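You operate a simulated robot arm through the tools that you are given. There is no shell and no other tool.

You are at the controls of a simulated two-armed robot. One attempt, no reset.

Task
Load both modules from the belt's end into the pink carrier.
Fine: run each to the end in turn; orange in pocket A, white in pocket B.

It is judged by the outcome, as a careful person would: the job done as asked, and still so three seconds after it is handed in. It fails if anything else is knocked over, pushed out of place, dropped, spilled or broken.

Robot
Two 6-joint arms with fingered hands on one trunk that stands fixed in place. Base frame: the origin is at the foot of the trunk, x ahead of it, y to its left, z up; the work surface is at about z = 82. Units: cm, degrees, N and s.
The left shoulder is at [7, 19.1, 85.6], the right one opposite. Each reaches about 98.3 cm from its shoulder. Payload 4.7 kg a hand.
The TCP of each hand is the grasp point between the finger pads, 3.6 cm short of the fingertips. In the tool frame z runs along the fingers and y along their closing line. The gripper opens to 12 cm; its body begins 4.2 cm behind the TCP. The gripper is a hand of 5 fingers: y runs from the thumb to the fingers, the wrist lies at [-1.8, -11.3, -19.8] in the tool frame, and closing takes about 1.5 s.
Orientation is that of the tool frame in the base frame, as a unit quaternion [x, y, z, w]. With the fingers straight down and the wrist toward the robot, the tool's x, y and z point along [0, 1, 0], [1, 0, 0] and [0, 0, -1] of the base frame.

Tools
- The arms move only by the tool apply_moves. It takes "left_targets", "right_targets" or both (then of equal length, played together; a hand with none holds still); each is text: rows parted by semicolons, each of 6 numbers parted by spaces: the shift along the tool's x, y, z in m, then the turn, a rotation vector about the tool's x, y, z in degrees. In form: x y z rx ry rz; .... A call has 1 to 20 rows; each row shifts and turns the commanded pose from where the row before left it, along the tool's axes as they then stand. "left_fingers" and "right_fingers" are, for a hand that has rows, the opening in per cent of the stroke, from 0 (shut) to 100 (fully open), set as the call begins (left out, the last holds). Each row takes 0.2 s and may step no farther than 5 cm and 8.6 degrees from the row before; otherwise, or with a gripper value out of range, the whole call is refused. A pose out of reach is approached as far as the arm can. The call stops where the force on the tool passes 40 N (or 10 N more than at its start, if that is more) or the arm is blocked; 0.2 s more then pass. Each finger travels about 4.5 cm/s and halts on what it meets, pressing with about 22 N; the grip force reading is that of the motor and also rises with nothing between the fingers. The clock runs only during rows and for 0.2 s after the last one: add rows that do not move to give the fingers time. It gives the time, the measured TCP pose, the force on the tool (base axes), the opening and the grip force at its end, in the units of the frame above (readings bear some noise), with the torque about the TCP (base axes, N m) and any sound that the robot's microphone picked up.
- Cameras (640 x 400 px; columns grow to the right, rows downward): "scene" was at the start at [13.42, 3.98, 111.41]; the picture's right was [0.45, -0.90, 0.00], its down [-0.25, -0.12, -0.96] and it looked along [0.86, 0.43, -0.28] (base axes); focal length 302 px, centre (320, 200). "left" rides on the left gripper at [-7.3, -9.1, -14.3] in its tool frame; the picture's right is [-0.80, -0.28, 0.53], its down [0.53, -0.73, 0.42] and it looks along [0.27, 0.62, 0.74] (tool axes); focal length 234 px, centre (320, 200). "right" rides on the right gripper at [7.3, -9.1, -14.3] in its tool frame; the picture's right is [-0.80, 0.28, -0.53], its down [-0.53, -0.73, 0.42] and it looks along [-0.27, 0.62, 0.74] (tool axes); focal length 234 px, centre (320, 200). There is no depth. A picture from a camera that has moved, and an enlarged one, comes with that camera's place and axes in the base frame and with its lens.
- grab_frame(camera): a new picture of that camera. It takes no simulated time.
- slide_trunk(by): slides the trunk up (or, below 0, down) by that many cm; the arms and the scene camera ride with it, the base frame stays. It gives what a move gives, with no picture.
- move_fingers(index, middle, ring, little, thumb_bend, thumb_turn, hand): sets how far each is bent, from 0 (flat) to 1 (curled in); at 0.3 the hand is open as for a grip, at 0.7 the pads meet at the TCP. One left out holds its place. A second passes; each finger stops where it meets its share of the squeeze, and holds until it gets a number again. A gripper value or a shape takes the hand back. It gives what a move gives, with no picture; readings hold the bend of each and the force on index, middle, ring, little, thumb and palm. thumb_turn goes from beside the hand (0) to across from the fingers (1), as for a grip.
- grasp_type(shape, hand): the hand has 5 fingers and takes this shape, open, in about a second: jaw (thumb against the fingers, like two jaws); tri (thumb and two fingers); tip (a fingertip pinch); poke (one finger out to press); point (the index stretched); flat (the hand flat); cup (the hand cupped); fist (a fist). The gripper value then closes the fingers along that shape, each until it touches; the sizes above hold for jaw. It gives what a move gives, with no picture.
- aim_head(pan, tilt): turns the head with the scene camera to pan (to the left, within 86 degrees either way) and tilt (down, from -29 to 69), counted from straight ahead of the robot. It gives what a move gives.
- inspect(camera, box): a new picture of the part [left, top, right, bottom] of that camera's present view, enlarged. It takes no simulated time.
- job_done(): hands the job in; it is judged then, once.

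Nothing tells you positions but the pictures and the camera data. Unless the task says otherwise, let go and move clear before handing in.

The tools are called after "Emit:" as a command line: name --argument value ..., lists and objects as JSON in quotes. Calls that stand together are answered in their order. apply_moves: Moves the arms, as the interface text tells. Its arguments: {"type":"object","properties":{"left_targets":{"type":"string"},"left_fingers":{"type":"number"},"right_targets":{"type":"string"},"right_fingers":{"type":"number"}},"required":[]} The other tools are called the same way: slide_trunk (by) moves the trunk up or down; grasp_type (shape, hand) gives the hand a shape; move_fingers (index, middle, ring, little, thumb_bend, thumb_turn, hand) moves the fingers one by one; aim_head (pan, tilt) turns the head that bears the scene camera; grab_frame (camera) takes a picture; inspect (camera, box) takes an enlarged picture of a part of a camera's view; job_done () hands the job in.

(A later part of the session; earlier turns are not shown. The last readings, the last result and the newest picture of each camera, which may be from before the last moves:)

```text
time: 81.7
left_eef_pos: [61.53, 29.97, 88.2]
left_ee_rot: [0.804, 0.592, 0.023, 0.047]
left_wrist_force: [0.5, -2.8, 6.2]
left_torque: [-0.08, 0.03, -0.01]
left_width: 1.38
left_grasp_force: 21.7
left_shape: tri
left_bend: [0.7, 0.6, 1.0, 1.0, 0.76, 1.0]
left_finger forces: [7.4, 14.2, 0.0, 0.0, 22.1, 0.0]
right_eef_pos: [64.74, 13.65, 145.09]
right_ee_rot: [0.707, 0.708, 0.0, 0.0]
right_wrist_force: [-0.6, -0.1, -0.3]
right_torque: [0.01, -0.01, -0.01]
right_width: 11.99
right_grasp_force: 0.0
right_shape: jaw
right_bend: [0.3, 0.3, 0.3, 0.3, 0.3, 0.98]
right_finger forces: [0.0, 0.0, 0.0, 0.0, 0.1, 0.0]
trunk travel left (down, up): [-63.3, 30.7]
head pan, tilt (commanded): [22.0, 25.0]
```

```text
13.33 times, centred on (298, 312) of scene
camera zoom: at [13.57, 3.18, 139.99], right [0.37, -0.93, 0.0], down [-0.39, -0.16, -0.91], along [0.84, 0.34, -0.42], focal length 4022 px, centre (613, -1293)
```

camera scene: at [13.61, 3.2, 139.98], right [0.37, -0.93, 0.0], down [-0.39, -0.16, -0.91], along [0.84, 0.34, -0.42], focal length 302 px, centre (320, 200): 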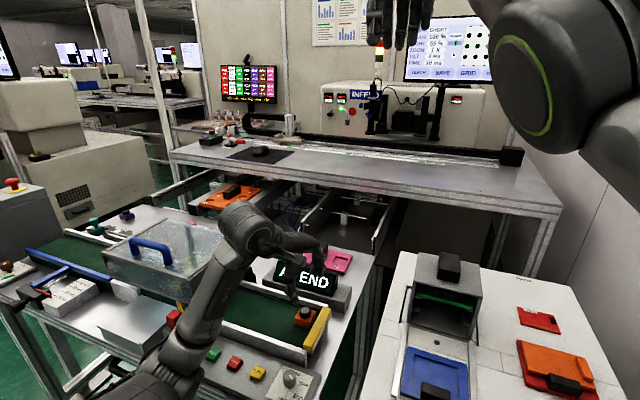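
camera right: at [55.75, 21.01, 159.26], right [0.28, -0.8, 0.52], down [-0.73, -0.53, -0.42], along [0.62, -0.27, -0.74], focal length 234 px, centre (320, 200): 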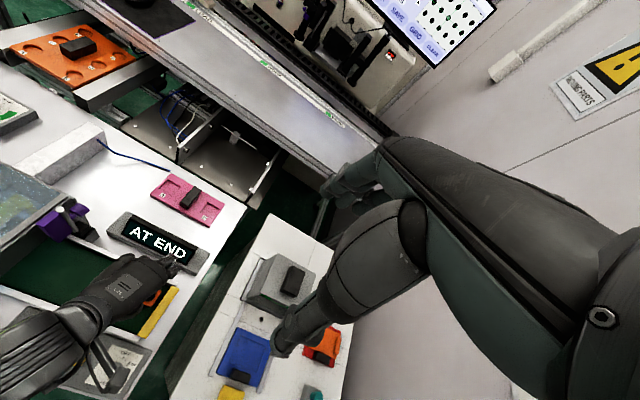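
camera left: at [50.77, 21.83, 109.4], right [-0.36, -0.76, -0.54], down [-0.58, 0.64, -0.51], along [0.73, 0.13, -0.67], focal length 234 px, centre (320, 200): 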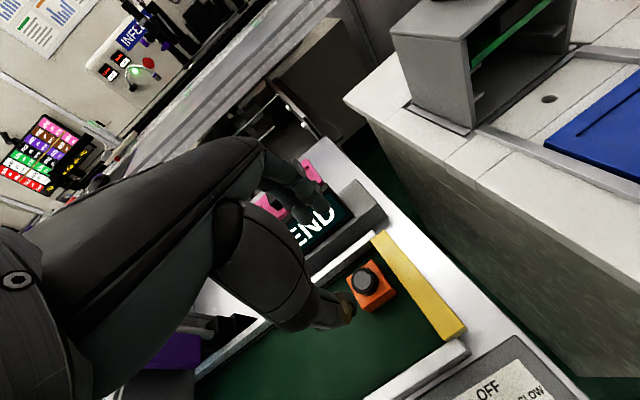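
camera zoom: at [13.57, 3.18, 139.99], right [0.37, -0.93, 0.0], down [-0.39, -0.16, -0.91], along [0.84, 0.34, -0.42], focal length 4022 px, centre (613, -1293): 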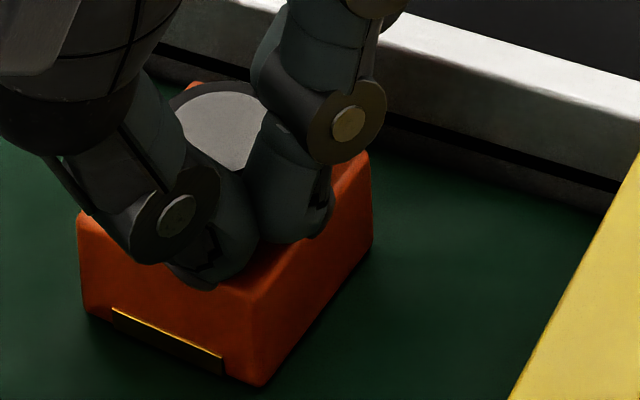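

The module is down on the belt (6 N contact). Releasing and rotating the hand back to a lower yaw around the cap.

Emit:
apply_moves --left_targets "0 0 -0.002 0 0 0; 0 0 0 0 0 0; 0 0 0 0 0 0; 0 0 0 0 0 0; 0 0 0 0 0 0; 0 0 0 0 0 0" --left_fingers 55

Emit:
inspect --camera "left" --box '[230, 130, 430, 350]'

Emit:
inspect --camera "scene" --box '[274, 297, 322, 327]'

```text
time: 83.1
left_eef_pos: [61.43, 29.93, 88.23]
left_ee_rot: [0.804, 0.593, 0.023, 0.046]
left_wrist_force: [0.8, 0.0, 0.4]
left_torque: [0.0, 0.02, 0.0]
left_width: 6.56
left_grasp_force: 0.0
left_shape: tri
left_bend: [0.74, 0.43, 0.99, 0.99, 0.68, 1.0]
left_finger forces: [0.0, 0.0, 0.0, 0.0, 0.0, 0.0]
right_eef_pos: [64.87, 13.68, 145.01]
right_ee_rot: [0.707, 0.707, 0.0, 0.0]
right_wrist_force: [-0.1, -0.2, -0.5]
right_torque: [0.02, 0.0, 0.04]
right_width: 11.97
right_grasp_force: 0.1
right_shape: jaw
right_bend: [0.3, 0.3, 0.3, 0.3, 0.3, 0.98]
right_finger forces: [0.0, 0.1, 0.0, 0.0, 0.0, 0.1]
trunk travel left (down, up): [-63.3, 30.7]
head pan, tilt (commanded): [22.0, 25.0]
```

```text
1.82 times, centred on (330, 240) of left
camera zoom: at [49.18, 26.44, 101.71], right [-0.45, -0.71, -0.54], down [-0.5, 0.7, -0.51], along [0.74, 0.04, -0.67], focal length 426 px, centre (302, 127)
```

zoom: 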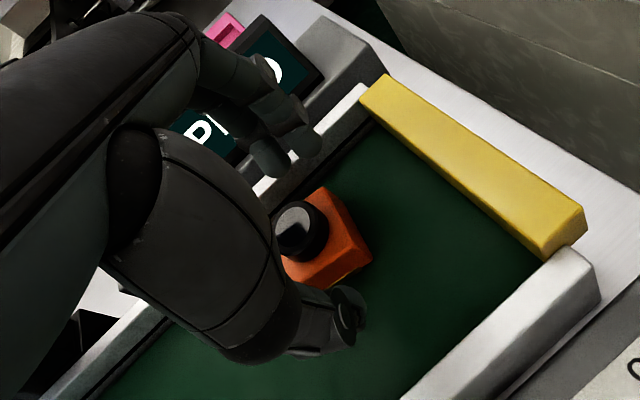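

```text
13.33 times, centred on (298, 312) of scene
camera zoom: at [13.62, 3.27, 139.97], right [0.37, -0.93, 0.0], down [-0.39, -0.16, -0.91], along [0.84, 0.34, -0.42], focal length 4022 px, centre (613, -1293)
```

zoom: 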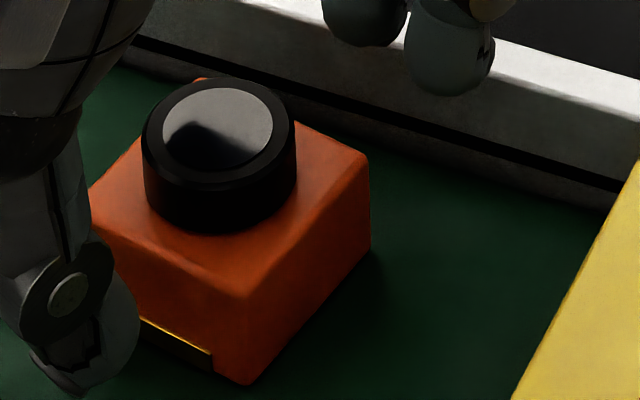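

Emit:
apply_moves --left_targets "0.0012 0.0059 0 -0.1 0.51 -4.98; 0 0 0 -0.1 0.51 -4.98; 0 0 0 -0.08 0.41 -3.98; 0 0 0 0 0 0"

Emit:
inspect --camera "left" --box '[230, 130, 430, 350]'

Emit:
inspect --camera "scene" --box '[274, 297, 322, 327]'

```text
time: 84.1
left_eef_pos: [62.03, 30.06, 88.36]
left_ee_rot: [0.725, 0.687, 0.029, 0.044]
left_wrist_force: [-0.1, -0.3, -0.1]
left_torque: [-0.03, -0.02, 0.02]
left_width: 6.56
left_grasp_force: 0.1
left_shape: tri
left_bend: [0.74, 0.43, 0.99, 0.99, 0.68, 1.0]
left_finger forces: [0.1, 0.1, 0.1, 0.0, 0.0, 0.0]
right_eef_pos: [64.83, 13.86, 145.0]
right_ee_rot: [0.707, 0.707, 0.0, 0.001]
right_wrist_force: [-0.2, -0.3, -0.7]
right_torque: [0.0, 0.02, -0.01]
right_width: 11.97
right_grasp_force: 0.1
right_shape: jaw
right_bend: [0.3, 0.3, 0.3, 0.3, 0.3, 0.98]
right_finger forces: [0.1, 0.0, 0.0, 0.0, 0.1, 0.0]
trunk travel left (down, up): [-63.3, 30.7]
head pan, tilt (commanded): [22.0, 25.0]
```

```text
1.82 times, centred on (330, 240) of left
camera zoom: at [50.98, 23.59, 101.81], right [-0.27, -0.8, -0.54], down [-0.65, 0.56, -0.51], along [0.71, 0.22, -0.67], focal length 426 px, centre (302, 127)
```

zoom: 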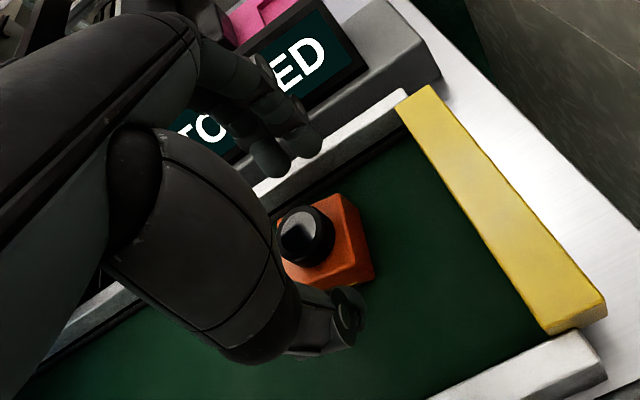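

```text
13.33 times, centred on (298, 312) of scene
camera zoom: at [13.62, 3.28, 139.97], right [0.37, -0.93, 0.0], down [-0.39, -0.16, -0.91], along [0.84, 0.34, -0.42], focal length 4022 px, centre (613, -1293)
```

zoom: 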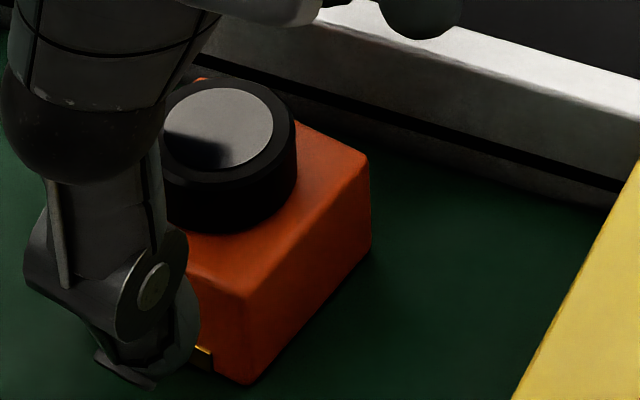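

Emit:
apply_moves --left_targets "0 0.001 0 -0.06 0.31 -2.98; 0 0 0 0 0 0"

```text
time: 84.7
left_eef_pos: [62.04, 30.04, 88.35]
left_ee_rot: [0.707, 0.705, 0.03, 0.044]
left_wrist_force: [0.1, -0.8, -0.7]
left_torque: [0.02, -0.01, 0.02]
left_width: 6.57
left_grasp_force: 0.0
left_shape: tri
left_bend: [0.74, 0.43, 0.99, 0.99, 0.68, 1.0]
left_finger forces: [0.0, 0.0, 0.0, 0.0, 0.1, 0.1]
right_eef_pos: [64.89, 13.78, 145.03]
right_ee_rot: [0.707, 0.707, 0.0, 0.001]
right_wrist_force: [-0.4, -0.1, 0.5]
right_torque: [-0.01, 0.0, -0.03]
right_width: 12.0
right_grasp_force: 0.0
right_shape: jaw
right_bend: [0.3, 0.3, 0.3, 0.3, 0.3, 0.98]
right_finger forces: [0.0, 0.1, 0.0, 0.1, 0.0, 0.0]
trunk travel left (down, up): [-63.3, 30.7]
head pan, tilt (commanded): [22.0, 25.0]
```

Yaw 0° is feasible here. Regrasping the cap now.

Emit:
apply_moves --left_targets "-0.001 0 0.002 0 0 0; 0 0 0 0 0 0; 0 0 0 0 0 0; 0 0 0 0 0 0; 0 0 0 0 0 0; 0 0 0 0 0 0; 0 0 0 0 0 0; 0 0 0 0 0 0; 0 0 0 0 0 0" --left_fingers 8

Emit:
inspect --camera "scene" --box '[274, 297, 322, 327]'

Emit:
inspect --camera "left" --box '[230, 130, 430, 350]'

```text
time: 86.7
left_eef_pos: [62.0, 29.93, 88.13]
left_ee_rot: [0.707, 0.705, 0.03, 0.044]
left_wrist_force: [-0.9, -0.1, 1.0]
left_torque: [-0.02, 0.11, 0.04]
left_width: 1.33
left_grasp_force: 21.8
left_shape: tri
left_bend: [0.7, 0.59, 1.0, 1.0, 0.75, 1.0]
left_finger forces: [4.6, 12.4, 0.0, 0.0, 17.9, 0.0]
right_eef_pos: [64.75, 13.83, 145.05]
right_ee_rot: [0.707, 0.707, 0.001, 0.0]
right_wrist_force: [-0.7, -0.3, -0.3]
right_torque: [0.02, 0.02, -0.01]
right_width: 12.02
right_grasp_force: 0.0
right_shape: jaw
right_bend: [0.3, 0.3, 0.3, 0.3, 0.3, 0.98]
right_finger forces: [0.0, 0.0, 0.0, 0.0, 0.0, 0.1]
trunk travel left (down, up): [-63.3, 30.7]
head pan, tilt (commanded): [22.0, 25.0]
```

```text
13.33 times, centred on (298, 312) of scene
camera zoom: at [13.59, 3.26, 139.98], right [0.37, -0.93, 0.0], down [-0.39, -0.16, -0.91], along [0.84, 0.34, -0.42], focal length 4022 px, centre (613, -1293)
```

zoom: 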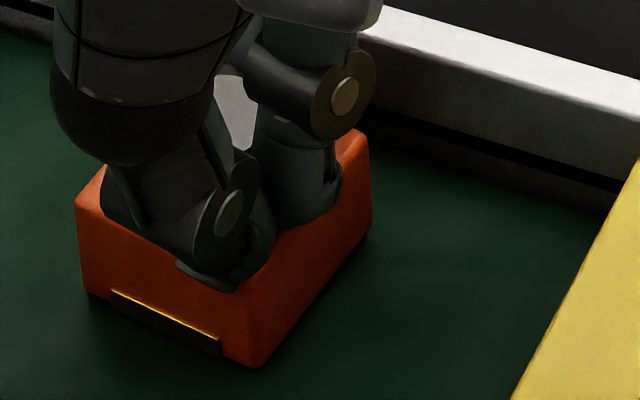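

```text
1.82 times, centred on (330, 240) of left
camera zoom: at [51.37, 22.95, 101.58], right [-0.23, -0.81, -0.54], down [-0.68, 0.53, -0.51], along [0.69, 0.25, -0.67], focal length 426 px, centre (302, 127)
```

zoom: 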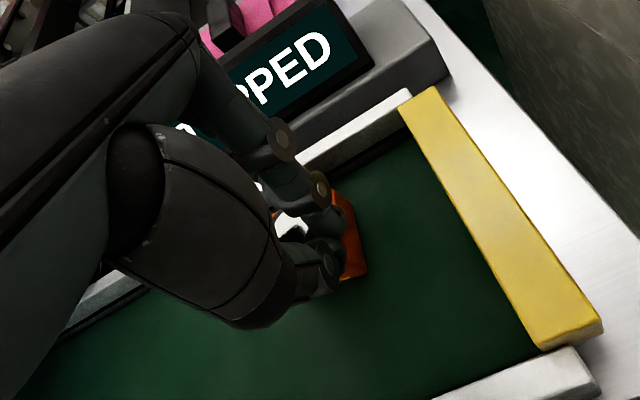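

Grip re-established (module yaw ≈ +9° relative to the hand, as wanted). Lifting clear now.

Emit:
apply_moves --left_targets "0 0 -0.01 0 0 0; 0 0 -0.02 0 0 0; 0 0 -0.03 0 0 0; 0 0 -0.03 0 0 0; 0 0 -0.03 0 0 0; 0 0 0 0 0 0"

Emit:
inspect --camera "left" --box '[230, 130, 430, 350]'

Emit:
grab_frame --camera "scene"

```text
time: 88.1
left_eef_pos: [61.44, 31.26, 99.64]
left_ee_rot: [0.708, 0.705, 0.03, 0.045]
left_wrist_force: [-0.2, -0.1, -1.3]
left_torque: [0.0, 0.01, -0.01]
left_width: 1.35
left_grasp_force: 21.9
left_shape: tri
left_bend: [0.7, 0.59, 1.0, 1.0, 0.75, 1.0]
left_finger forces: [0.0, 12.9, 0.0, 0.0, 15.9, 0.1]
left hand out of reach, approached as far as the arm can: row 5
right_eef_pos: [64.88, 13.74, 145.07]
right_ee_rot: [0.707, 0.707, -0.001, -0.001]
right_wrist_force: [0.7, -1.5, -0.3]
right_torque: [0.02, 0.01, -0.01]
right_width: 11.99
right_grasp_force: 0.0
right_shape: jaw
right_bend: [0.3, 0.3, 0.3, 0.3, 0.3, 0.98]
right_finger forces: [0.0, 0.1, 0.0, 0.1, 0.0, 0.1]
trunk travel left (down, up): [-63.3, 30.7]
head pan, tilt (commanded): [22.0, 25.0]
```

```text
1.82 times, centred on (330, 240) of left
camera zoom: at [50.77, 24.39, 113.04], right [-0.23, -0.81, -0.53], down [-0.68, 0.53, -0.51], along [0.7, 0.25, -0.67], focal length 426 px, centre (302, 127)
```

zoom: 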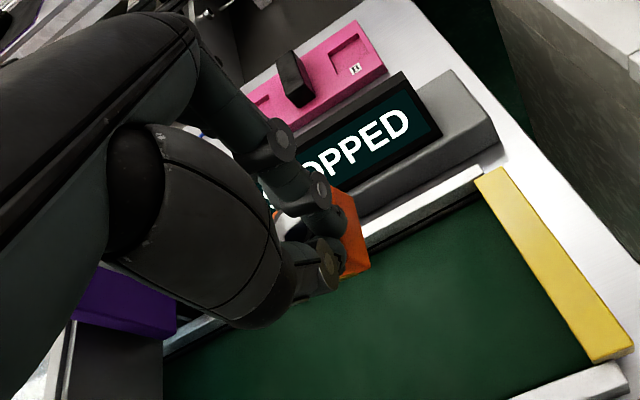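

```text
taken
camera scene: at [13.66, 3.24, 139.97], right [0.37, -0.93, 0.0], down [-0.39, -0.16, -0.91], along [0.84, 0.34, -0.42], focal length 302 px, centre (320, 200)
```

scene: 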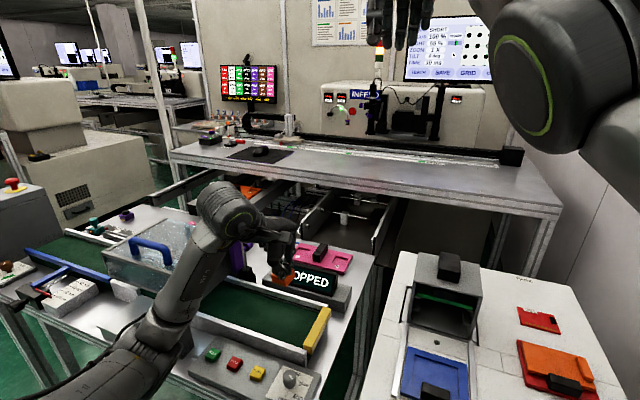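

Emit:
inspect --camera "scene" --box '[256, 255, 312, 297]'

Emit:
inspect --camera "left" --box '[310, 210, 380, 300]'

Emit:
inspect --camera "right" --box '[60, 220, 240, 340]'

```text
9.52 times, centred on (284, 276) of scene
camera zoom: at [13.66, 3.24, 139.97], right [0.37, -0.93, 0.0], down [-0.39, -0.16, -0.91], along [0.84, 0.34, -0.42], focal length 2873 px, centre (663, -524)
```

zoom: 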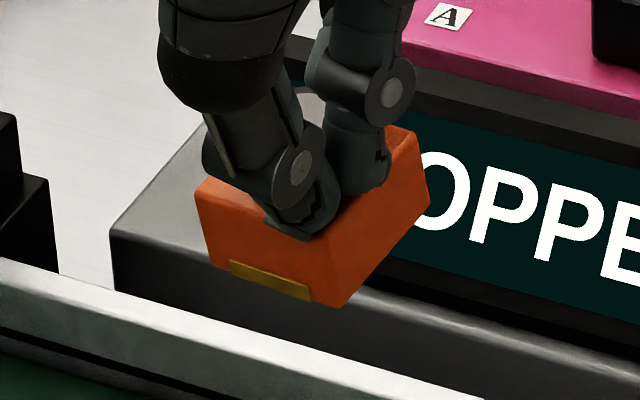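

```text
4.44 times, centred on (345, 255) of left
camera zoom: at [50.77, 24.39, 113.04], right [-0.23, -0.81, -0.53], down [-0.68, 0.53, -0.51], along [0.7, 0.25, -0.67], focal length 1041 px, centre (209, -44)
```

zoom: 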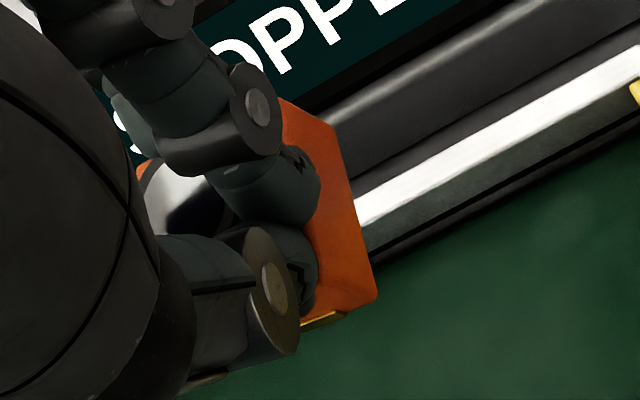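

```text
3.33 times, centred on (150, 280) of right
camera zoom: at [55.81, 21.05, 159.22], right [0.28, -0.8, 0.53], down [-0.73, -0.53, -0.42], along [0.62, -0.27, -0.74], focal length 781 px, centre (887, -67)
```

zoom: 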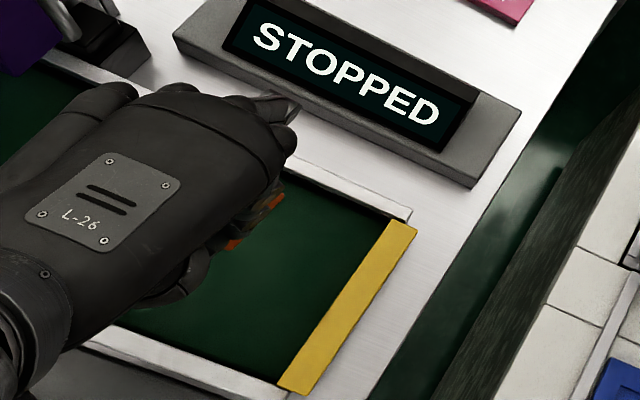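

The index lost contact and the module pitched a bit: the cap should sit nearer the middle between index and middle fingers. I'll set it back on the belt and regrasp with a small sideways shift.

Emit:
apply_moves --left_targets "-0.0026 -0.0016 0.0284 0 0 0; -0.0026 -0.0016 0.0284 0 0 0; -0.0026 -0.0016 0.0284 0 0 0; -0.0025 -0.0015 0.015 0 0 0; 0 0 0.005 0 0 0; 0 0 0.004 0 0 0"

Emit:
inspect --camera "scene" --box '[274, 297, 322, 327]'

```text
time: 89.5
left_eef_pos: [62.01, 30.0, 88.6]
left_ee_rot: [0.707, 0.705, 0.03, 0.044]
left_wrist_force: [-0.1, -0.1, -1.1]
left_torque: [0.0, 0.01, 0.02]
left_width: 1.32
left_grasp_force: 22.3
left_shape: tri
left_bend: [0.7, 0.59, 1.0, 1.0, 0.75, 1.0]
left_finger forces: [0.1, 12.9, 0.1, 0.1, 16.0, 0.0]
right_eef_pos: [64.94, 13.84, 145.06]
right_ee_rot: [0.707, 0.707, 0.0, 0.0]
right_wrist_force: [1.0, 0.1, 0.3]
right_torque: [-0.03, 0.03, 0.02]
right_width: 11.99
right_grasp_force: 0.0
right_shape: jaw
right_bend: [0.3, 0.3, 0.3, 0.3, 0.3, 0.98]
right_finger forces: [0.0, 0.0, 0.0, 0.0, 0.0, 0.0]
trunk travel left (down, up): [-63.3, 30.7]
head pan, tilt (commanded): [22.0, 25.0]
```

```text
13.33 times, centred on (298, 312) of scene
camera zoom: at [13.63, 3.27, 139.97], right [0.37, -0.93, 0.0], down [-0.39, -0.16, -0.91], along [0.84, 0.34, -0.42], focal length 4022 px, centre (613, -1293)
```

zoom: 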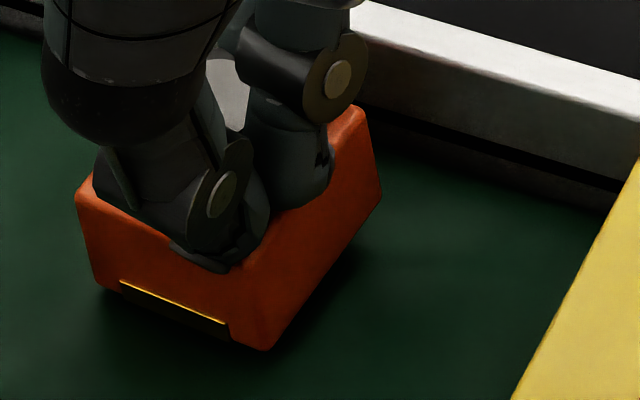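

Emit:
apply_moves --left_targets "0 0 0.003 0 0 0; 0 0 0.002 0 0 0; 0 0 0 0 0 0"

Emit:
inspect --camera "scene" --box '[274, 297, 322, 327]'

```text
time: 90.3
left_eef_pos: [62.05, 29.91, 88.21]
left_ee_rot: [0.707, 0.705, 0.031, 0.044]
left_wrist_force: [0.7, -2.7, 3.8]
left_torque: [-0.05, -0.01, 0.0]
left_width: 1.34
left_grasp_force: 21.8
left_shape: tri
left_bend: [0.7, 0.59, 1.0, 1.0, 0.75, 1.0]
left_finger forces: [0.0, 14.5, 0.0, 0.1, 16.6, 0.1]
right_eef_pos: [64.9, 13.68, 145.1]
right_ee_rot: [0.707, 0.707, 0.001, 0.0]
right_wrist_force: [-0.3, -0.1, 0.0]
right_torque: [0.01, -0.02, 0.01]
right_width: 11.96
right_grasp_force: 0.0
right_shape: jaw
right_bend: [0.3, 0.3, 0.3, 0.3, 0.3, 0.98]
right_finger forces: [0.0, 0.0, 0.0, 0.0, 0.0, 0.0]
trunk travel left (down, up): [-63.3, 30.7]
head pan, tilt (commanded): [22.0, 25.0]
```

```text
13.33 times, centred on (298, 312) of scene
camera zoom: at [13.59, 3.2, 139.98], right [0.37, -0.93, 0.0], down [-0.39, -0.16, -0.91], along [0.84, 0.34, -0.42], focal length 4022 px, centre (613, -1293)
```

zoom: 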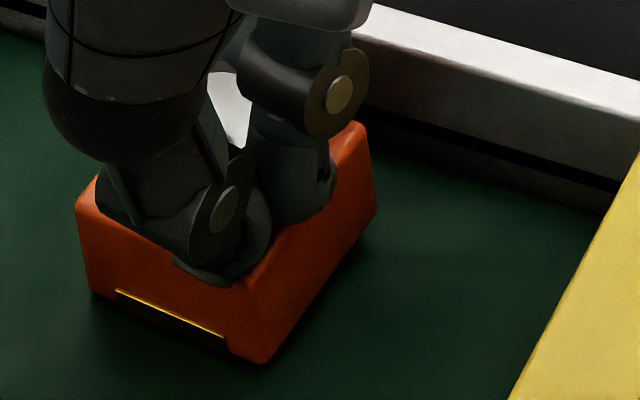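

Emit:
apply_moves --left_targets "0 0 -0.001 0 0 0; 0 0 0 0 0 0; 0 0 0 0 0 0; 0 0 0 0 0 0; 0 0 0 0 0 0; 0 0 0 0 0 0" --left_fingers 55

Emit:
inspect --camera "scene" --box '[274, 297, 322, 327]'

Emit:
inspect --camera "left" --box '[260, 170, 400, 310]'

```text
time: 91.7
left_eef_pos: [61.94, 30.02, 88.22]
left_ee_rot: [0.707, 0.705, 0.03, 0.044]
left_wrist_force: [-0.4, 0.3, -0.4]
left_torque: [0.01, 0.0, -0.02]
left_width: 6.55
left_grasp_force: 0.0
left_shape: tri
left_bend: [0.74, 0.43, 0.99, 0.99, 0.68, 1.0]
left_finger forces: [0.0, 0.0, 0.0, 0.0, 0.0, 0.1]
right_eef_pos: [64.9, 13.71, 144.91]
right_ee_rot: [0.708, 0.707, 0.0, 0.0]
right_wrist_force: [0.0, -0.9, 0.4]
right_torque: [0.02, 0.0, 0.05]
right_width: 12.0
right_grasp_force: 0.2
right_shape: jaw
right_bend: [0.3, 0.3, 0.3, 0.3, 0.3, 0.98]
right_finger forces: [0.0, 0.0, 0.1, 0.0, 0.0, 0.0]
trunk travel left (down, up): [-63.3, 30.7]
head pan, tilt (commanded): [22.0, 25.0]
```

```text
13.33 times, centred on (298, 312) of scene
camera zoom: at [13.62, 3.27, 139.97], right [0.37, -0.93, 0.0], down [-0.39, -0.16, -0.91], along [0.84, 0.34, -0.42], focal length 4022 px, centre (613, -1293)
```

zoom: 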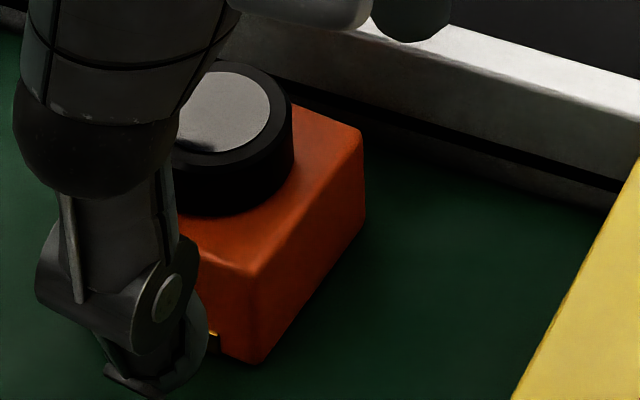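

```text
2.86 times, centred on (330, 240) of left
camera zoom: at [51.25, 23.03, 101.69], right [-0.23, -0.81, -0.54], down [-0.68, 0.53, -0.51], along [0.69, 0.25, -0.67], focal length 669 px, centre (291, 86)
```

zoom: 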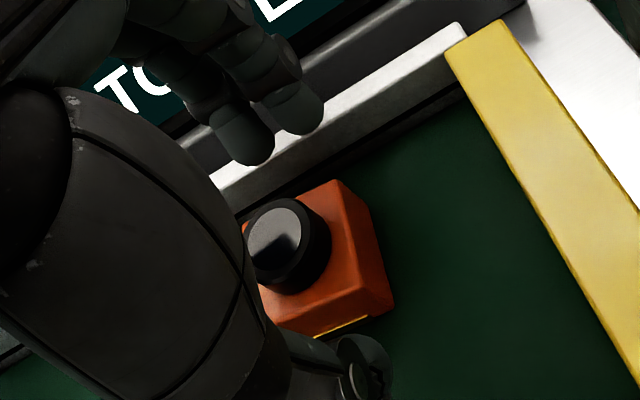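

Module re-seated level on the belt (yaw ≈ +5.5°, cap center ≈ (62.9, 31.0)). I'll recentre the hand on the cap and turn to yaw −3° before regrasping.

Emit:
apply_moves --left_targets "0.005 0.003 0 0 0 0; 0.0055 0.0027 0 -0.06 0.31 -2.98; 0 0 0 0 0 0"

Emit:
inspect --camera "left" --box '[260, 170, 400, 310]'

Emit:
inspect --camera "scene" --box '[274, 297, 322, 327]'

```text
time: 92.5
left_eef_pos: [62.52, 31.08, 88.14]
left_ee_rot: [0.688, 0.724, 0.031, 0.042]
left_wrist_force: [0.0, -0.4, 0.1]
left_torque: [0.01, 0.02, 0.01]
left_width: 6.55
left_grasp_force: 0.0
left_shape: tri
left_bend: [0.74, 0.43, 0.99, 0.99, 0.68, 1.0]
left_finger forces: [0.0, 0.0, 0.1, 0.0, 0.0, 0.0]
right_eef_pos: [64.75, 13.68, 145.05]
right_ee_rot: [0.707, 0.708, 0.0, 0.0]
right_wrist_force: [0.1, 0.1, -0.1]
right_torque: [-0.01, -0.03, 0.01]
right_width: 12.0
right_grasp_force: 0.0
right_shape: jaw
right_bend: [0.3, 0.3, 0.3, 0.3, 0.3, 0.98]
right_finger forces: [0.1, 0.0, 0.0, 0.0, 0.0, 0.0]
trunk travel left (down, up): [-63.3, 30.7]
head pan, tilt (commanded): [22.0, 25.0]
```

```text
2.86 times, centred on (330, 240) of left
camera zoom: at [52.23, 23.53, 101.7], right [-0.18, -0.82, -0.54], down [-0.71, 0.49, -0.51], along [0.68, 0.29, -0.67], focal length 669 px, centre (291, 86)
```

zoom: 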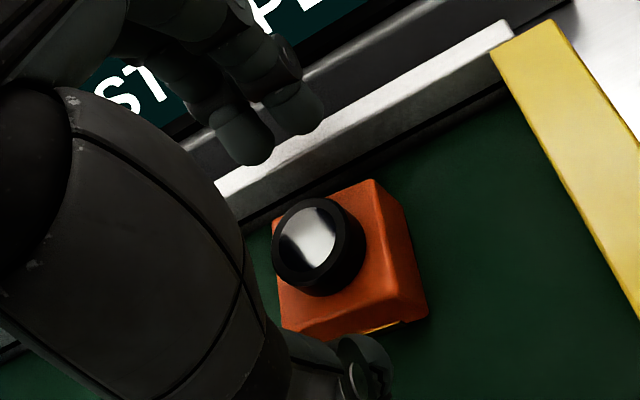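

```text
13.33 times, centred on (298, 312) of scene
camera zoom: at [13.61, 3.27, 139.97], right [0.37, -0.93, 0.0], down [-0.39, -0.16, -0.91], along [0.84, 0.34, -0.42], focal length 4022 px, centre (613, -1293)
```

zoom: 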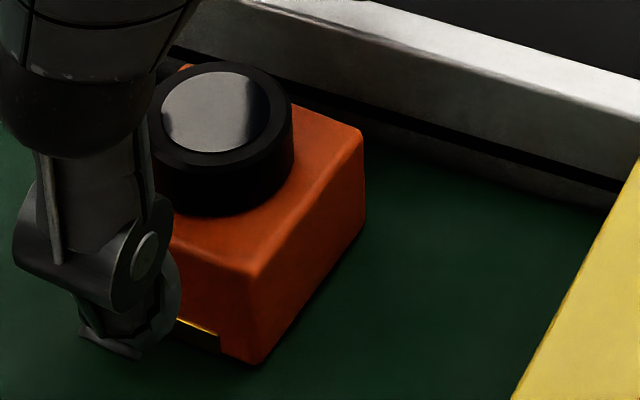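

The cap now lies on the line between the thumb and the two fingertips. Closing.

Emit:
apply_moves --left_targets "0 0 0 0 0 0; 0 0 0 0 0 0; 0 0 0 0 0 0; 0 0 0 0 0 0; 0 0 0 0 0 0; 0 0 0 0 0 0; 0 0 0 0 0 0; 0 0 0 0 0 0; 0 0 0 0 0 0" --left_fingers 5

Emit:
inspect --camera "left" --box '[260, 170, 400, 310]'

Emit:
inspect --camera "scene" --box '[274, 297, 322, 327]'

```text
time: 94.5
left_eef_pos: [62.54, 31.09, 88.22]
left_ee_rot: [0.688, 0.724, 0.031, 0.044]
left_wrist_force: [-0.1, -0.8, 0.2]
left_torque: [0.0, -0.04, 0.0]
left_width: 1.93
left_grasp_force: 22.0
left_shape: tri
left_bend: [0.73, 0.6, 1.0, 1.0, 0.74, 1.0]
left_finger forces: [9.2, 9.4, 0.0, 0.0, 19.4, 0.0]
right_eef_pos: [64.88, 13.74, 145.18]
right_ee_rot: [0.707, 0.707, 0.001, 0.0]
right_wrist_force: [1.0, 0.1, 0.1]
right_torque: [0.02, -0.04, 0.01]
right_width: 11.99
right_grasp_force: 0.0
right_shape: jaw
right_bend: [0.3, 0.3, 0.3, 0.3, 0.3, 0.98]
right_finger forces: [0.0, 0.1, 0.0, 0.0, 0.1, 0.0]
trunk travel left (down, up): [-63.3, 30.7]
head pan, tilt (commanded): [22.0, 25.0]
```

```text
2.86 times, centred on (330, 240) of left
camera zoom: at [52.22, 23.52, 101.71], right [-0.18, -0.82, -0.54], down [-0.71, 0.49, -0.51], along [0.68, 0.29, -0.67], focal length 669 px, centre (291, 86)
```

zoom: 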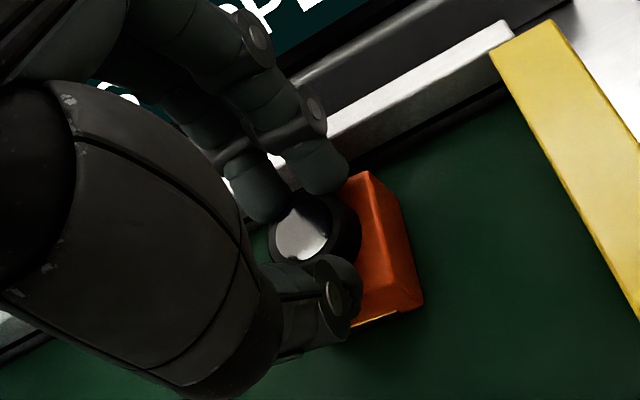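

```text
13.33 times, centred on (298, 312) of scene
camera zoom: at [13.61, 3.26, 139.97], right [0.37, -0.93, 0.0], down [-0.39, -0.16, -0.91], along [0.84, 0.34, -0.42], focal length 4022 px, centre (613, -1293)
```

zoom: 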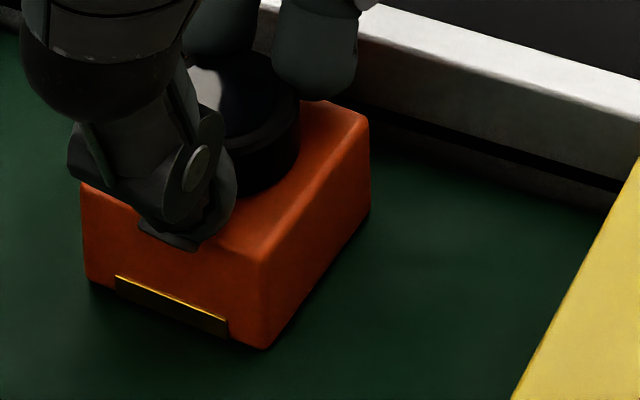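

Balanced grip now: index 9.2, middle 9.4, thumb 19.4 N. Lifting and checking the hold.

Emit:
apply_moves --left_targets "0 0 -0.01 0 0 0; 0 0 -0.02 0 0 0; 0 0 -0.025 0 0 0; 0 0 -0.025 0 0 0; 0 0 -0.02 0 0 0; 0 0 0 0 0 0"

Emit:
inspect --camera "scene" --box '[256, 255, 312, 297]'

Emit:
inspect --camera "left" --box '[260, 170, 400, 310]'

```text
time: 95.9
left_eef_pos: [61.8, 31.3, 97.88]
left_ee_rot: [0.689, 0.722, 0.032, 0.045]
left_wrist_force: [-0.7, -0.1, -0.4]
left_torque: [0.0, 0.0, -0.01]
left_width: 1.94
left_grasp_force: 22.6
left_shape: tri
left_bend: [0.73, 0.6, 1.0, 1.0, 0.74, 1.0]
left_finger forces: [8.7, 8.9, 0.0, 0.0, 19.2, 0.0]
left hand out of reach, approached as far as the arm can: row 5
right_eef_pos: [64.86, 13.8, 145.02]
right_ee_rot: [0.707, 0.707, 0.0, 0.0]
right_wrist_force: [-0.2, 0.1, 0.0]
right_torque: [-0.01, -0.01, 0.02]
right_width: 12.0
right_grasp_force: 0.0
right_shape: jaw
right_bend: [0.3, 0.3, 0.3, 0.3, 0.3, 0.98]
right_finger forces: [0.0, 0.1, 0.1, 0.0, 0.1, 0.0]
trunk travel left (down, up): [-63.3, 30.7]
head pan, tilt (commanded): [22.0, 25.0]
```

```text
9.52 times, centred on (284, 276) of scene
camera zoom: at [13.65, 3.26, 139.97], right [0.37, -0.93, 0.0], down [-0.39, -0.16, -0.91], along [0.84, 0.34, -0.42], focal length 2873 px, centre (663, -524)
```

zoom: 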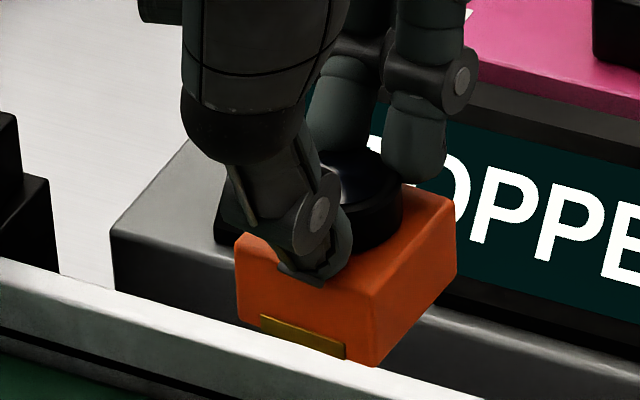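

```text
2.86 times, centred on (330, 240) of left
camera zoom: at [51.49, 23.94, 111.4], right [-0.18, -0.83, -0.53], down [-0.71, 0.49, -0.51], along [0.68, 0.28, -0.67], focal length 669 px, centre (291, 86)
```

zoom: 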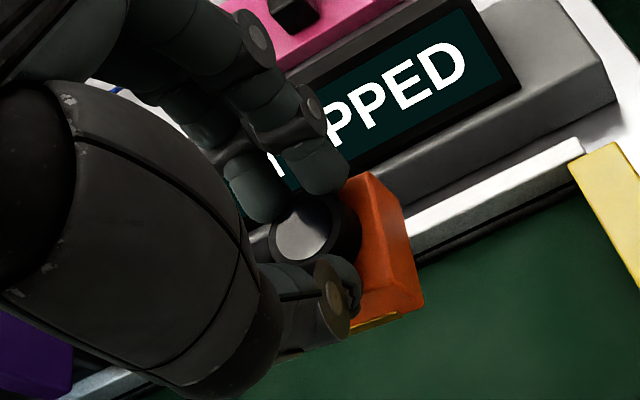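

The module sits rigidly in the three-finger grip. Carrying it to a hover above pocket A, turning to about −8.5° on the way.

Emit:
apply_moves --left_targets "0.0101 0.0328 0.004 -0.014 0.0735 -0.696; 0.0098 0.0329 0.004 -0.014 0.0735 -0.696; 0.0094 0.033 0.004 -0.014 0.0735 -0.696; 0.009 0.0331 0.004 -0.014 0.0735 -0.696; 0.0086 0.0332 0.004 -0.014 0.0735 -0.696; 0.0082 0.0333 0.004 -0.014 0.0735 -0.696; 0.0078 0.0334 0.004 -0.014 0.0735 -0.696; 0.0074 0.0335 0.004 -0.014 0.0735 -0.696; 0.007 0.0336 0.004 0 0 0; 0 0 0 0 0 0"

Emit:
grab_frame --camera "left"

Emit:
grab_frame --camera "scene"

```text
time: 98.1
left_eef_pos: [91.23, 42.14, 97.3]
left_ee_rot: [0.652, 0.757, 0.033, 0.041]
left_wrist_force: [0.3, -0.3, -1.4]
left_torque: [0.01, -0.01, 0.0]
left_width: 1.94
left_grasp_force: 21.9
left_shape: tri
left_bend: [0.73, 0.6, 1.0, 1.0, 0.74, 1.0]
left_finger forces: [8.6, 8.5, 0.0, 0.0, 19.1, 0.0]
right_eef_pos: [64.93, 13.8, 145.02]
right_ee_rot: [0.707, 0.708, 0.0, -0.001]
right_wrist_force: [-0.1, 0.3, 0.6]
right_torque: [-0.02, -0.02, 0.0]
right_width: 11.99
right_grasp_force: 0.0
right_shape: jaw
right_bend: [0.3, 0.3, 0.3, 0.3, 0.3, 0.98]
right_finger forces: [0.1, 0.0, 0.0, 0.0, 0.0, 0.0]
trunk travel left (down, up): [-63.3, 30.7]
head pan, tilt (commanded): [22.0, 25.0]
```

```text
taken
camera left: at [81.64, 33.61, 110.9], right [-0.1, -0.84, -0.54], down [-0.75, 0.42, -0.51], along [0.65, 0.35, -0.67], focal length 234 px, centre (320, 200)
```

left: 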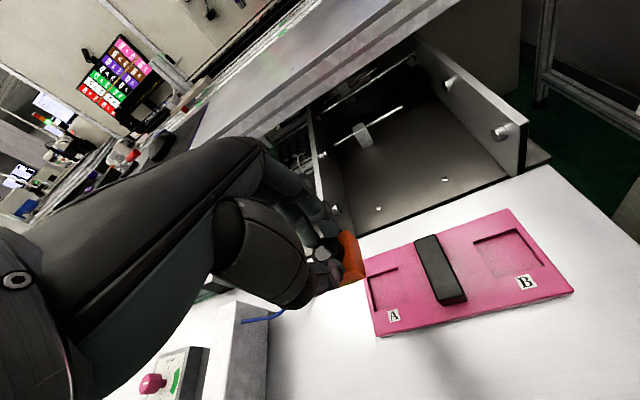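

```text
taken
camera scene: at [13.59, 3.31, 139.97], right [0.37, -0.93, 0.0], down [-0.39, -0.16, -0.91], along [0.84, 0.34, -0.42], focal length 302 px, centre (320, 200)
```

scene: 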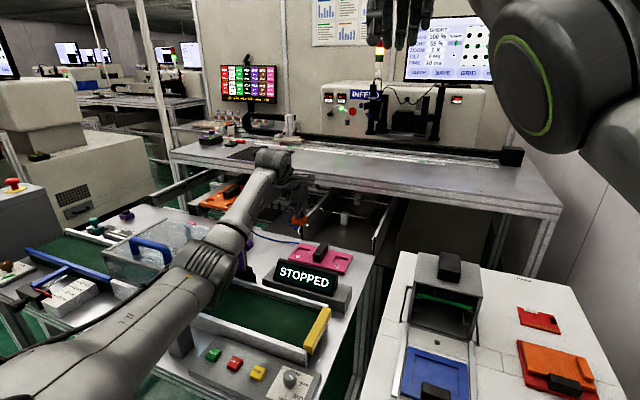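

Emit:
inspect --camera "left" --box '[300, 220, 440, 340]'

Emit:
inspect --camera "scene" --box '[276, 190, 336, 250]'

Emit:
inspect --camera "right" --box '[100, 140, 260, 260]'

```text
3.33 times, centred on (370, 280) of left
camera zoom: at [81.64, 33.61, 110.9], right [-0.1, -0.84, -0.54], down [-0.75, 0.42, -0.51], along [0.65, 0.35, -0.67], focal length 781 px, centre (153, -67)
```

zoom: 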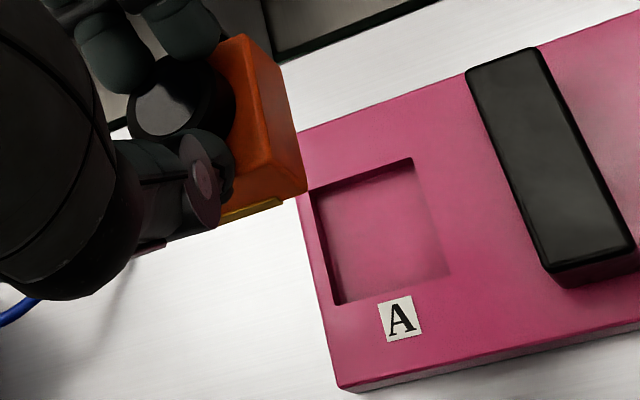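

```text
6.67 times, centred on (306, 220) of scene
camera zoom: at [13.59, 3.31, 139.97], right [0.37, -0.93, 0.0], down [-0.39, -0.16, -0.91], along [0.84, 0.34, -0.42], focal length 2011 px, centre (413, 67)
```

zoom: 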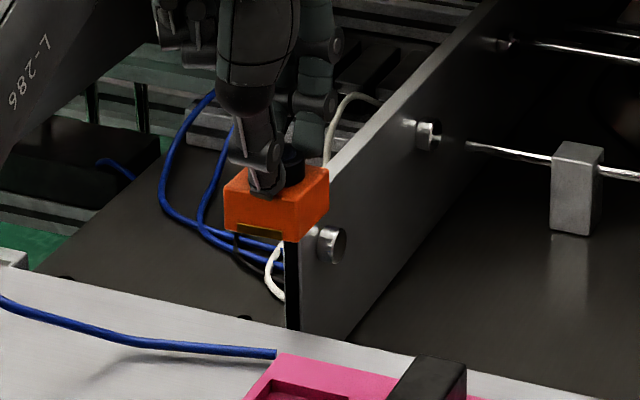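

```text
3.33 times, centred on (180, 200) of right
camera zoom: at [55.73, 21.13, 159.24], right [0.28, -0.8, 0.53], down [-0.73, -0.53, -0.42], along [0.62, -0.27, -0.74], focal length 781 px, centre (787, 200)
```

zoom: 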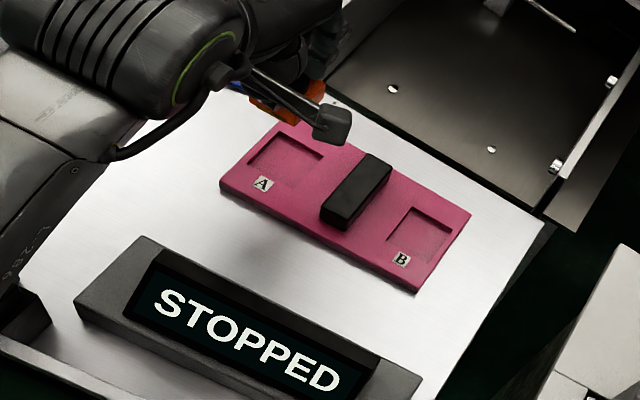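

Pocket A re-measured at (91.65, 41.87), so the TCP should be at about (91.25, 41.92). Descending to just above the carrier.

Emit:
apply_moves --left_targets "-0.0003 -0.0027 0.025 0 0 0; 0 -0.0027 0.025 0 0 0; 0 -0.0027 0.025 0 0 0; 0 -0.0027 0.022 0 0 0; 0 0 0 0 0 0"

Emit:
inspect --camera "left" --box '[300, 220, 440, 340]'

Emit:
inspect --camera "scene" --box '[290, 215, 350, 260]'

Emit:
inspect --camera "right" --box '[130, 150, 250, 240]'

```text
time: 99.3
left_eef_pos: [90.86, 41.76, 87.59]
left_ee_rot: [0.652, 0.756, 0.034, 0.041]
left_wrist_force: [-0.4, 0.0, -0.5]
left_torque: [0.0, -0.01, 0.03]
left_width: 1.95
left_grasp_force: 22.2
left_shape: tri
left_bend: [0.73, 0.6, 1.0, 1.0, 0.74, 1.0]
left_finger forces: [8.5, 8.6, 0.1, 0.1, 19.1, 0.1]
right_eef_pos: [64.87, 13.81, 145.08]
right_ee_rot: [0.708, 0.707, 0.0, 0.001]
right_wrist_force: [0.4, -1.2, -0.4]
right_torque: [0.03, -0.03, -0.02]
right_width: 12.0
right_grasp_force: 0.1
right_shape: jaw
right_bend: [0.3, 0.3, 0.3, 0.3, 0.3, 0.98]
right_finger forces: [0.1, 0.0, 0.0, 0.0, 0.1, 0.1]
trunk travel left (down, up): [-63.3, 30.7]
head pan, tilt (commanded): [22.0, 25.0]
```

```text
3.33 times, centred on (370, 280) of left
camera zoom: at [81.31, 33.33, 101.14], right [-0.1, -0.84, -0.54], down [-0.75, 0.42, -0.51], along [0.65, 0.35, -0.67], focal length 781 px, centre (153, -67)
```

zoom: 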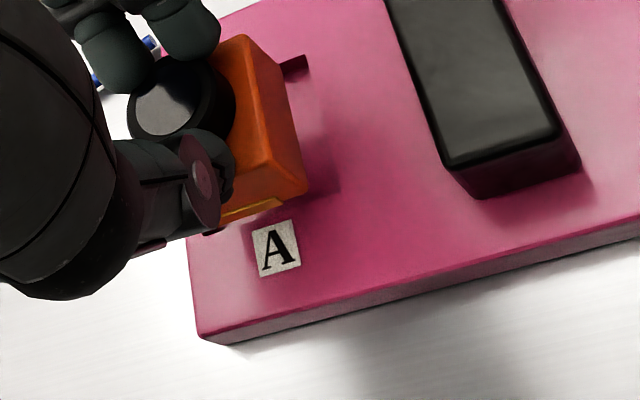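

```text
8.89 times, centred on (320, 238) of scene
camera zoom: at [13.6, 3.25, 139.98], right [0.37, -0.93, 0.0], down [-0.39, -0.16, -0.91], along [0.84, 0.34, -0.42], focal length 2681 px, centre (320, -133)
```

zoom: 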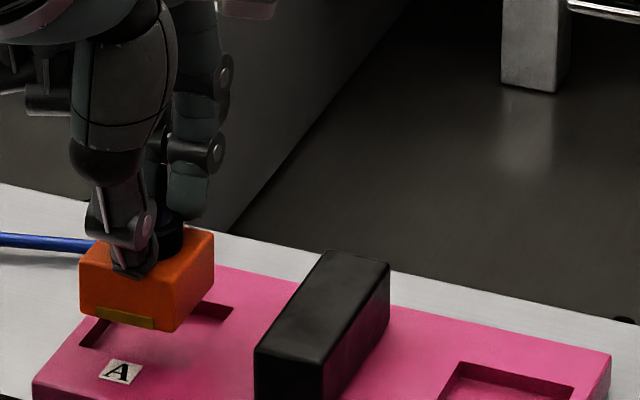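

```text
4.44 times, centred on (190, 195) of right
camera zoom: at [55.75, 21.06, 159.25], right [0.28, -0.8, 0.53], down [-0.73, -0.53, -0.42], along [0.62, -0.27, -0.74], focal length 1041 px, centre (898, 222)
```

zoom: 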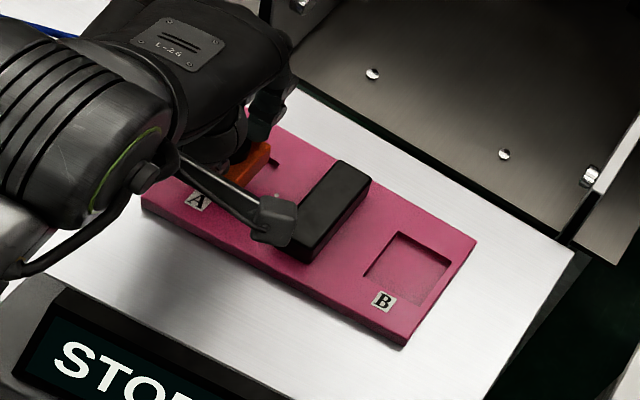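

The hand is about 0.4 cm short in x. Correcting and rechecking before lowering.

Emit:
apply_moves --left_targets "0.0005 0.0039 0.0004 0 0 0; 0 0 0 0 0 0; 0 0 0 0 0 0"

Emit:
inspect --camera "left" --box '[320, 230, 400, 300]'

Emit:
inspect --camera "scene" --box '[290, 225, 330, 255]'

```text
time: 100.1
left_eef_pos: [91.2, 41.82, 87.55]
left_ee_rot: [0.65, 0.758, 0.033, 0.041]
left_wrist_force: [-0.1, 0.5, -0.6]
left_torque: [0.01, 0.01, 0.02]
left_width: 1.93
left_grasp_force: 21.8
left_shape: tri
left_bend: [0.73, 0.6, 1.0, 1.0, 0.74, 1.0]
left_finger forces: [8.6, 8.5, 0.1, 0.0, 19.1, 0.0]
right_eef_pos: [64.85, 13.76, 144.9]
right_ee_rot: [0.707, 0.707, 0.0, 0.0]
right_wrist_force: [-1.1, 0.1, 0.2]
right_torque: [0.01, 0.01, 0.0]
right_width: 12.0
right_grasp_force: 0.0
right_shape: jaw
right_bend: [0.3, 0.3, 0.3, 0.3, 0.3, 0.98]
right_finger forces: [0.1, 0.0, 0.1, 0.1, 0.0, 0.0]
trunk travel left (down, up): [-63.3, 30.7]
head pan, tilt (commanded): [22.0, 25.0]
```

```text
5.71 times, centred on (360, 265) of left
camera zoom: at [81.74, 33.37, 101.04], right [-0.1, -0.84, -0.54], down [-0.75, 0.41, -0.51], along [0.65, 0.35, -0.67], focal length 1338 px, centre (91, -171)
```

zoom: 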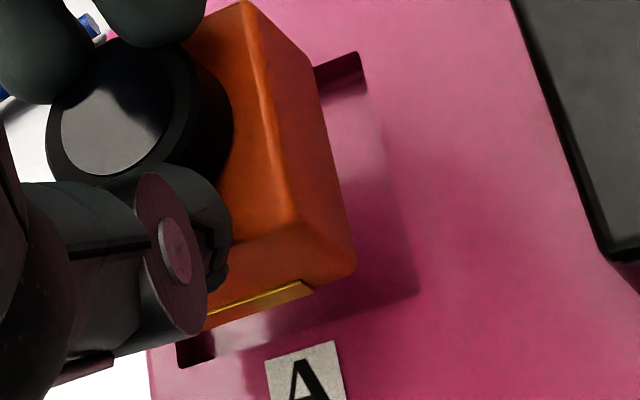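

```text
13.33 times, centred on (310, 240) of scene
camera zoom: at [13.65, 3.28, 139.97], right [0.37, -0.93, 0.0], down [-0.39, -0.16, -0.91], along [0.84, 0.34, -0.42], focal length 4022 px, centre (453, -333)
```

zoom: 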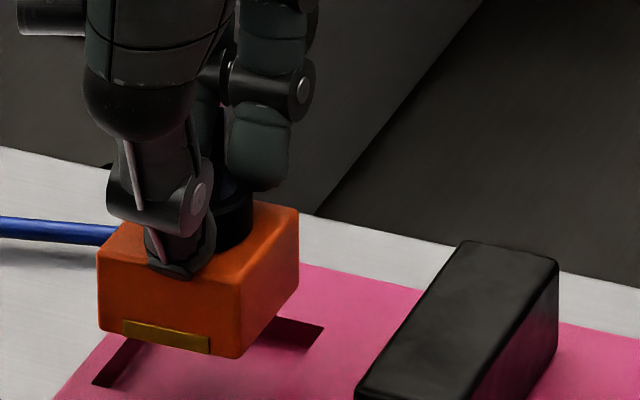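

Emit:
apply_moves --left_targets "-0.001 -0.0009 0.006 0 0 0; 0 0 0.004 0 0 0; 0 0 0 0 0 0"

Emit:
inspect --camera "left" --box '[320, 230, 400, 300]'

Emit:
inspect --camera "scene" --box '[290, 225, 330, 255]'

```text
time: 100.9
left_eef_pos: [91.17, 41.88, 86.43]
left_ee_rot: [0.651, 0.757, 0.033, 0.041]
left_wrist_force: [-0.5, 0.3, -0.8]
left_torque: [0.01, -0.01, -0.02]
left_width: 1.96
left_grasp_force: 22.3
left_shape: tri
left_bend: [0.73, 0.6, 1.0, 1.0, 0.74, 1.0]
left_finger forces: [8.7, 8.5, 0.0, 0.1, 19.1, 0.1]
right_eef_pos: [64.81, 13.87, 145.08]
right_ee_rot: [0.707, 0.708, 0.0, 0.0]
right_wrist_force: [-0.5, 0.4, 0.8]
right_torque: [-0.02, -0.04, 0.02]
right_width: 12.0
right_grasp_force: 0.1
right_shape: jaw
right_bend: [0.3, 0.3, 0.3, 0.3, 0.3, 0.98]
right_finger forces: [0.1, 0.0, 0.1, 0.1, 0.0, 0.0]
trunk travel left (down, up): [-63.3, 30.7]
head pan, tilt (commanded): [22.0, 25.0]
```

```text
5.71 times, centred on (360, 265) of left
camera zoom: at [81.66, 33.29, 99.99], right [-0.1, -0.84, -0.54], down [-0.75, 0.41, -0.51], along [0.65, 0.35, -0.67], focal length 1338 px, centre (91, -171)
```

zoom: 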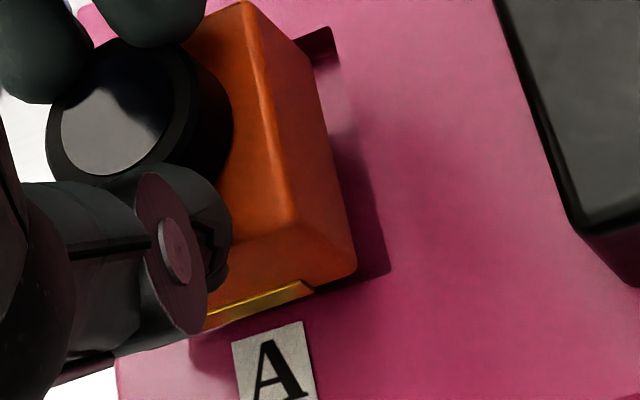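

```text
13.33 times, centred on (310, 240) of scene
camera zoom: at [13.63, 3.27, 139.97], right [0.37, -0.93, 0.0], down [-0.39, -0.16, -0.91], along [0.84, 0.34, -0.42], focal length 4022 px, centre (453, -333)
```

zoom: 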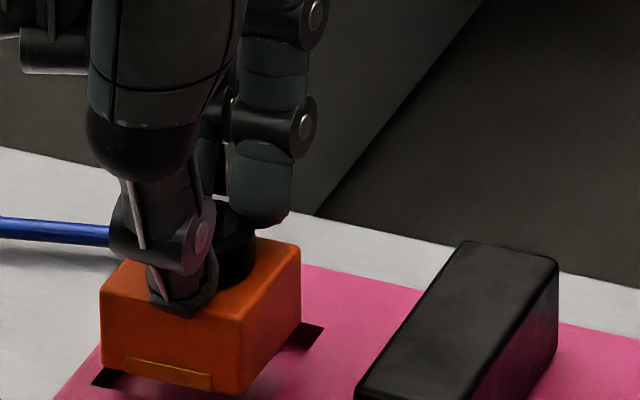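

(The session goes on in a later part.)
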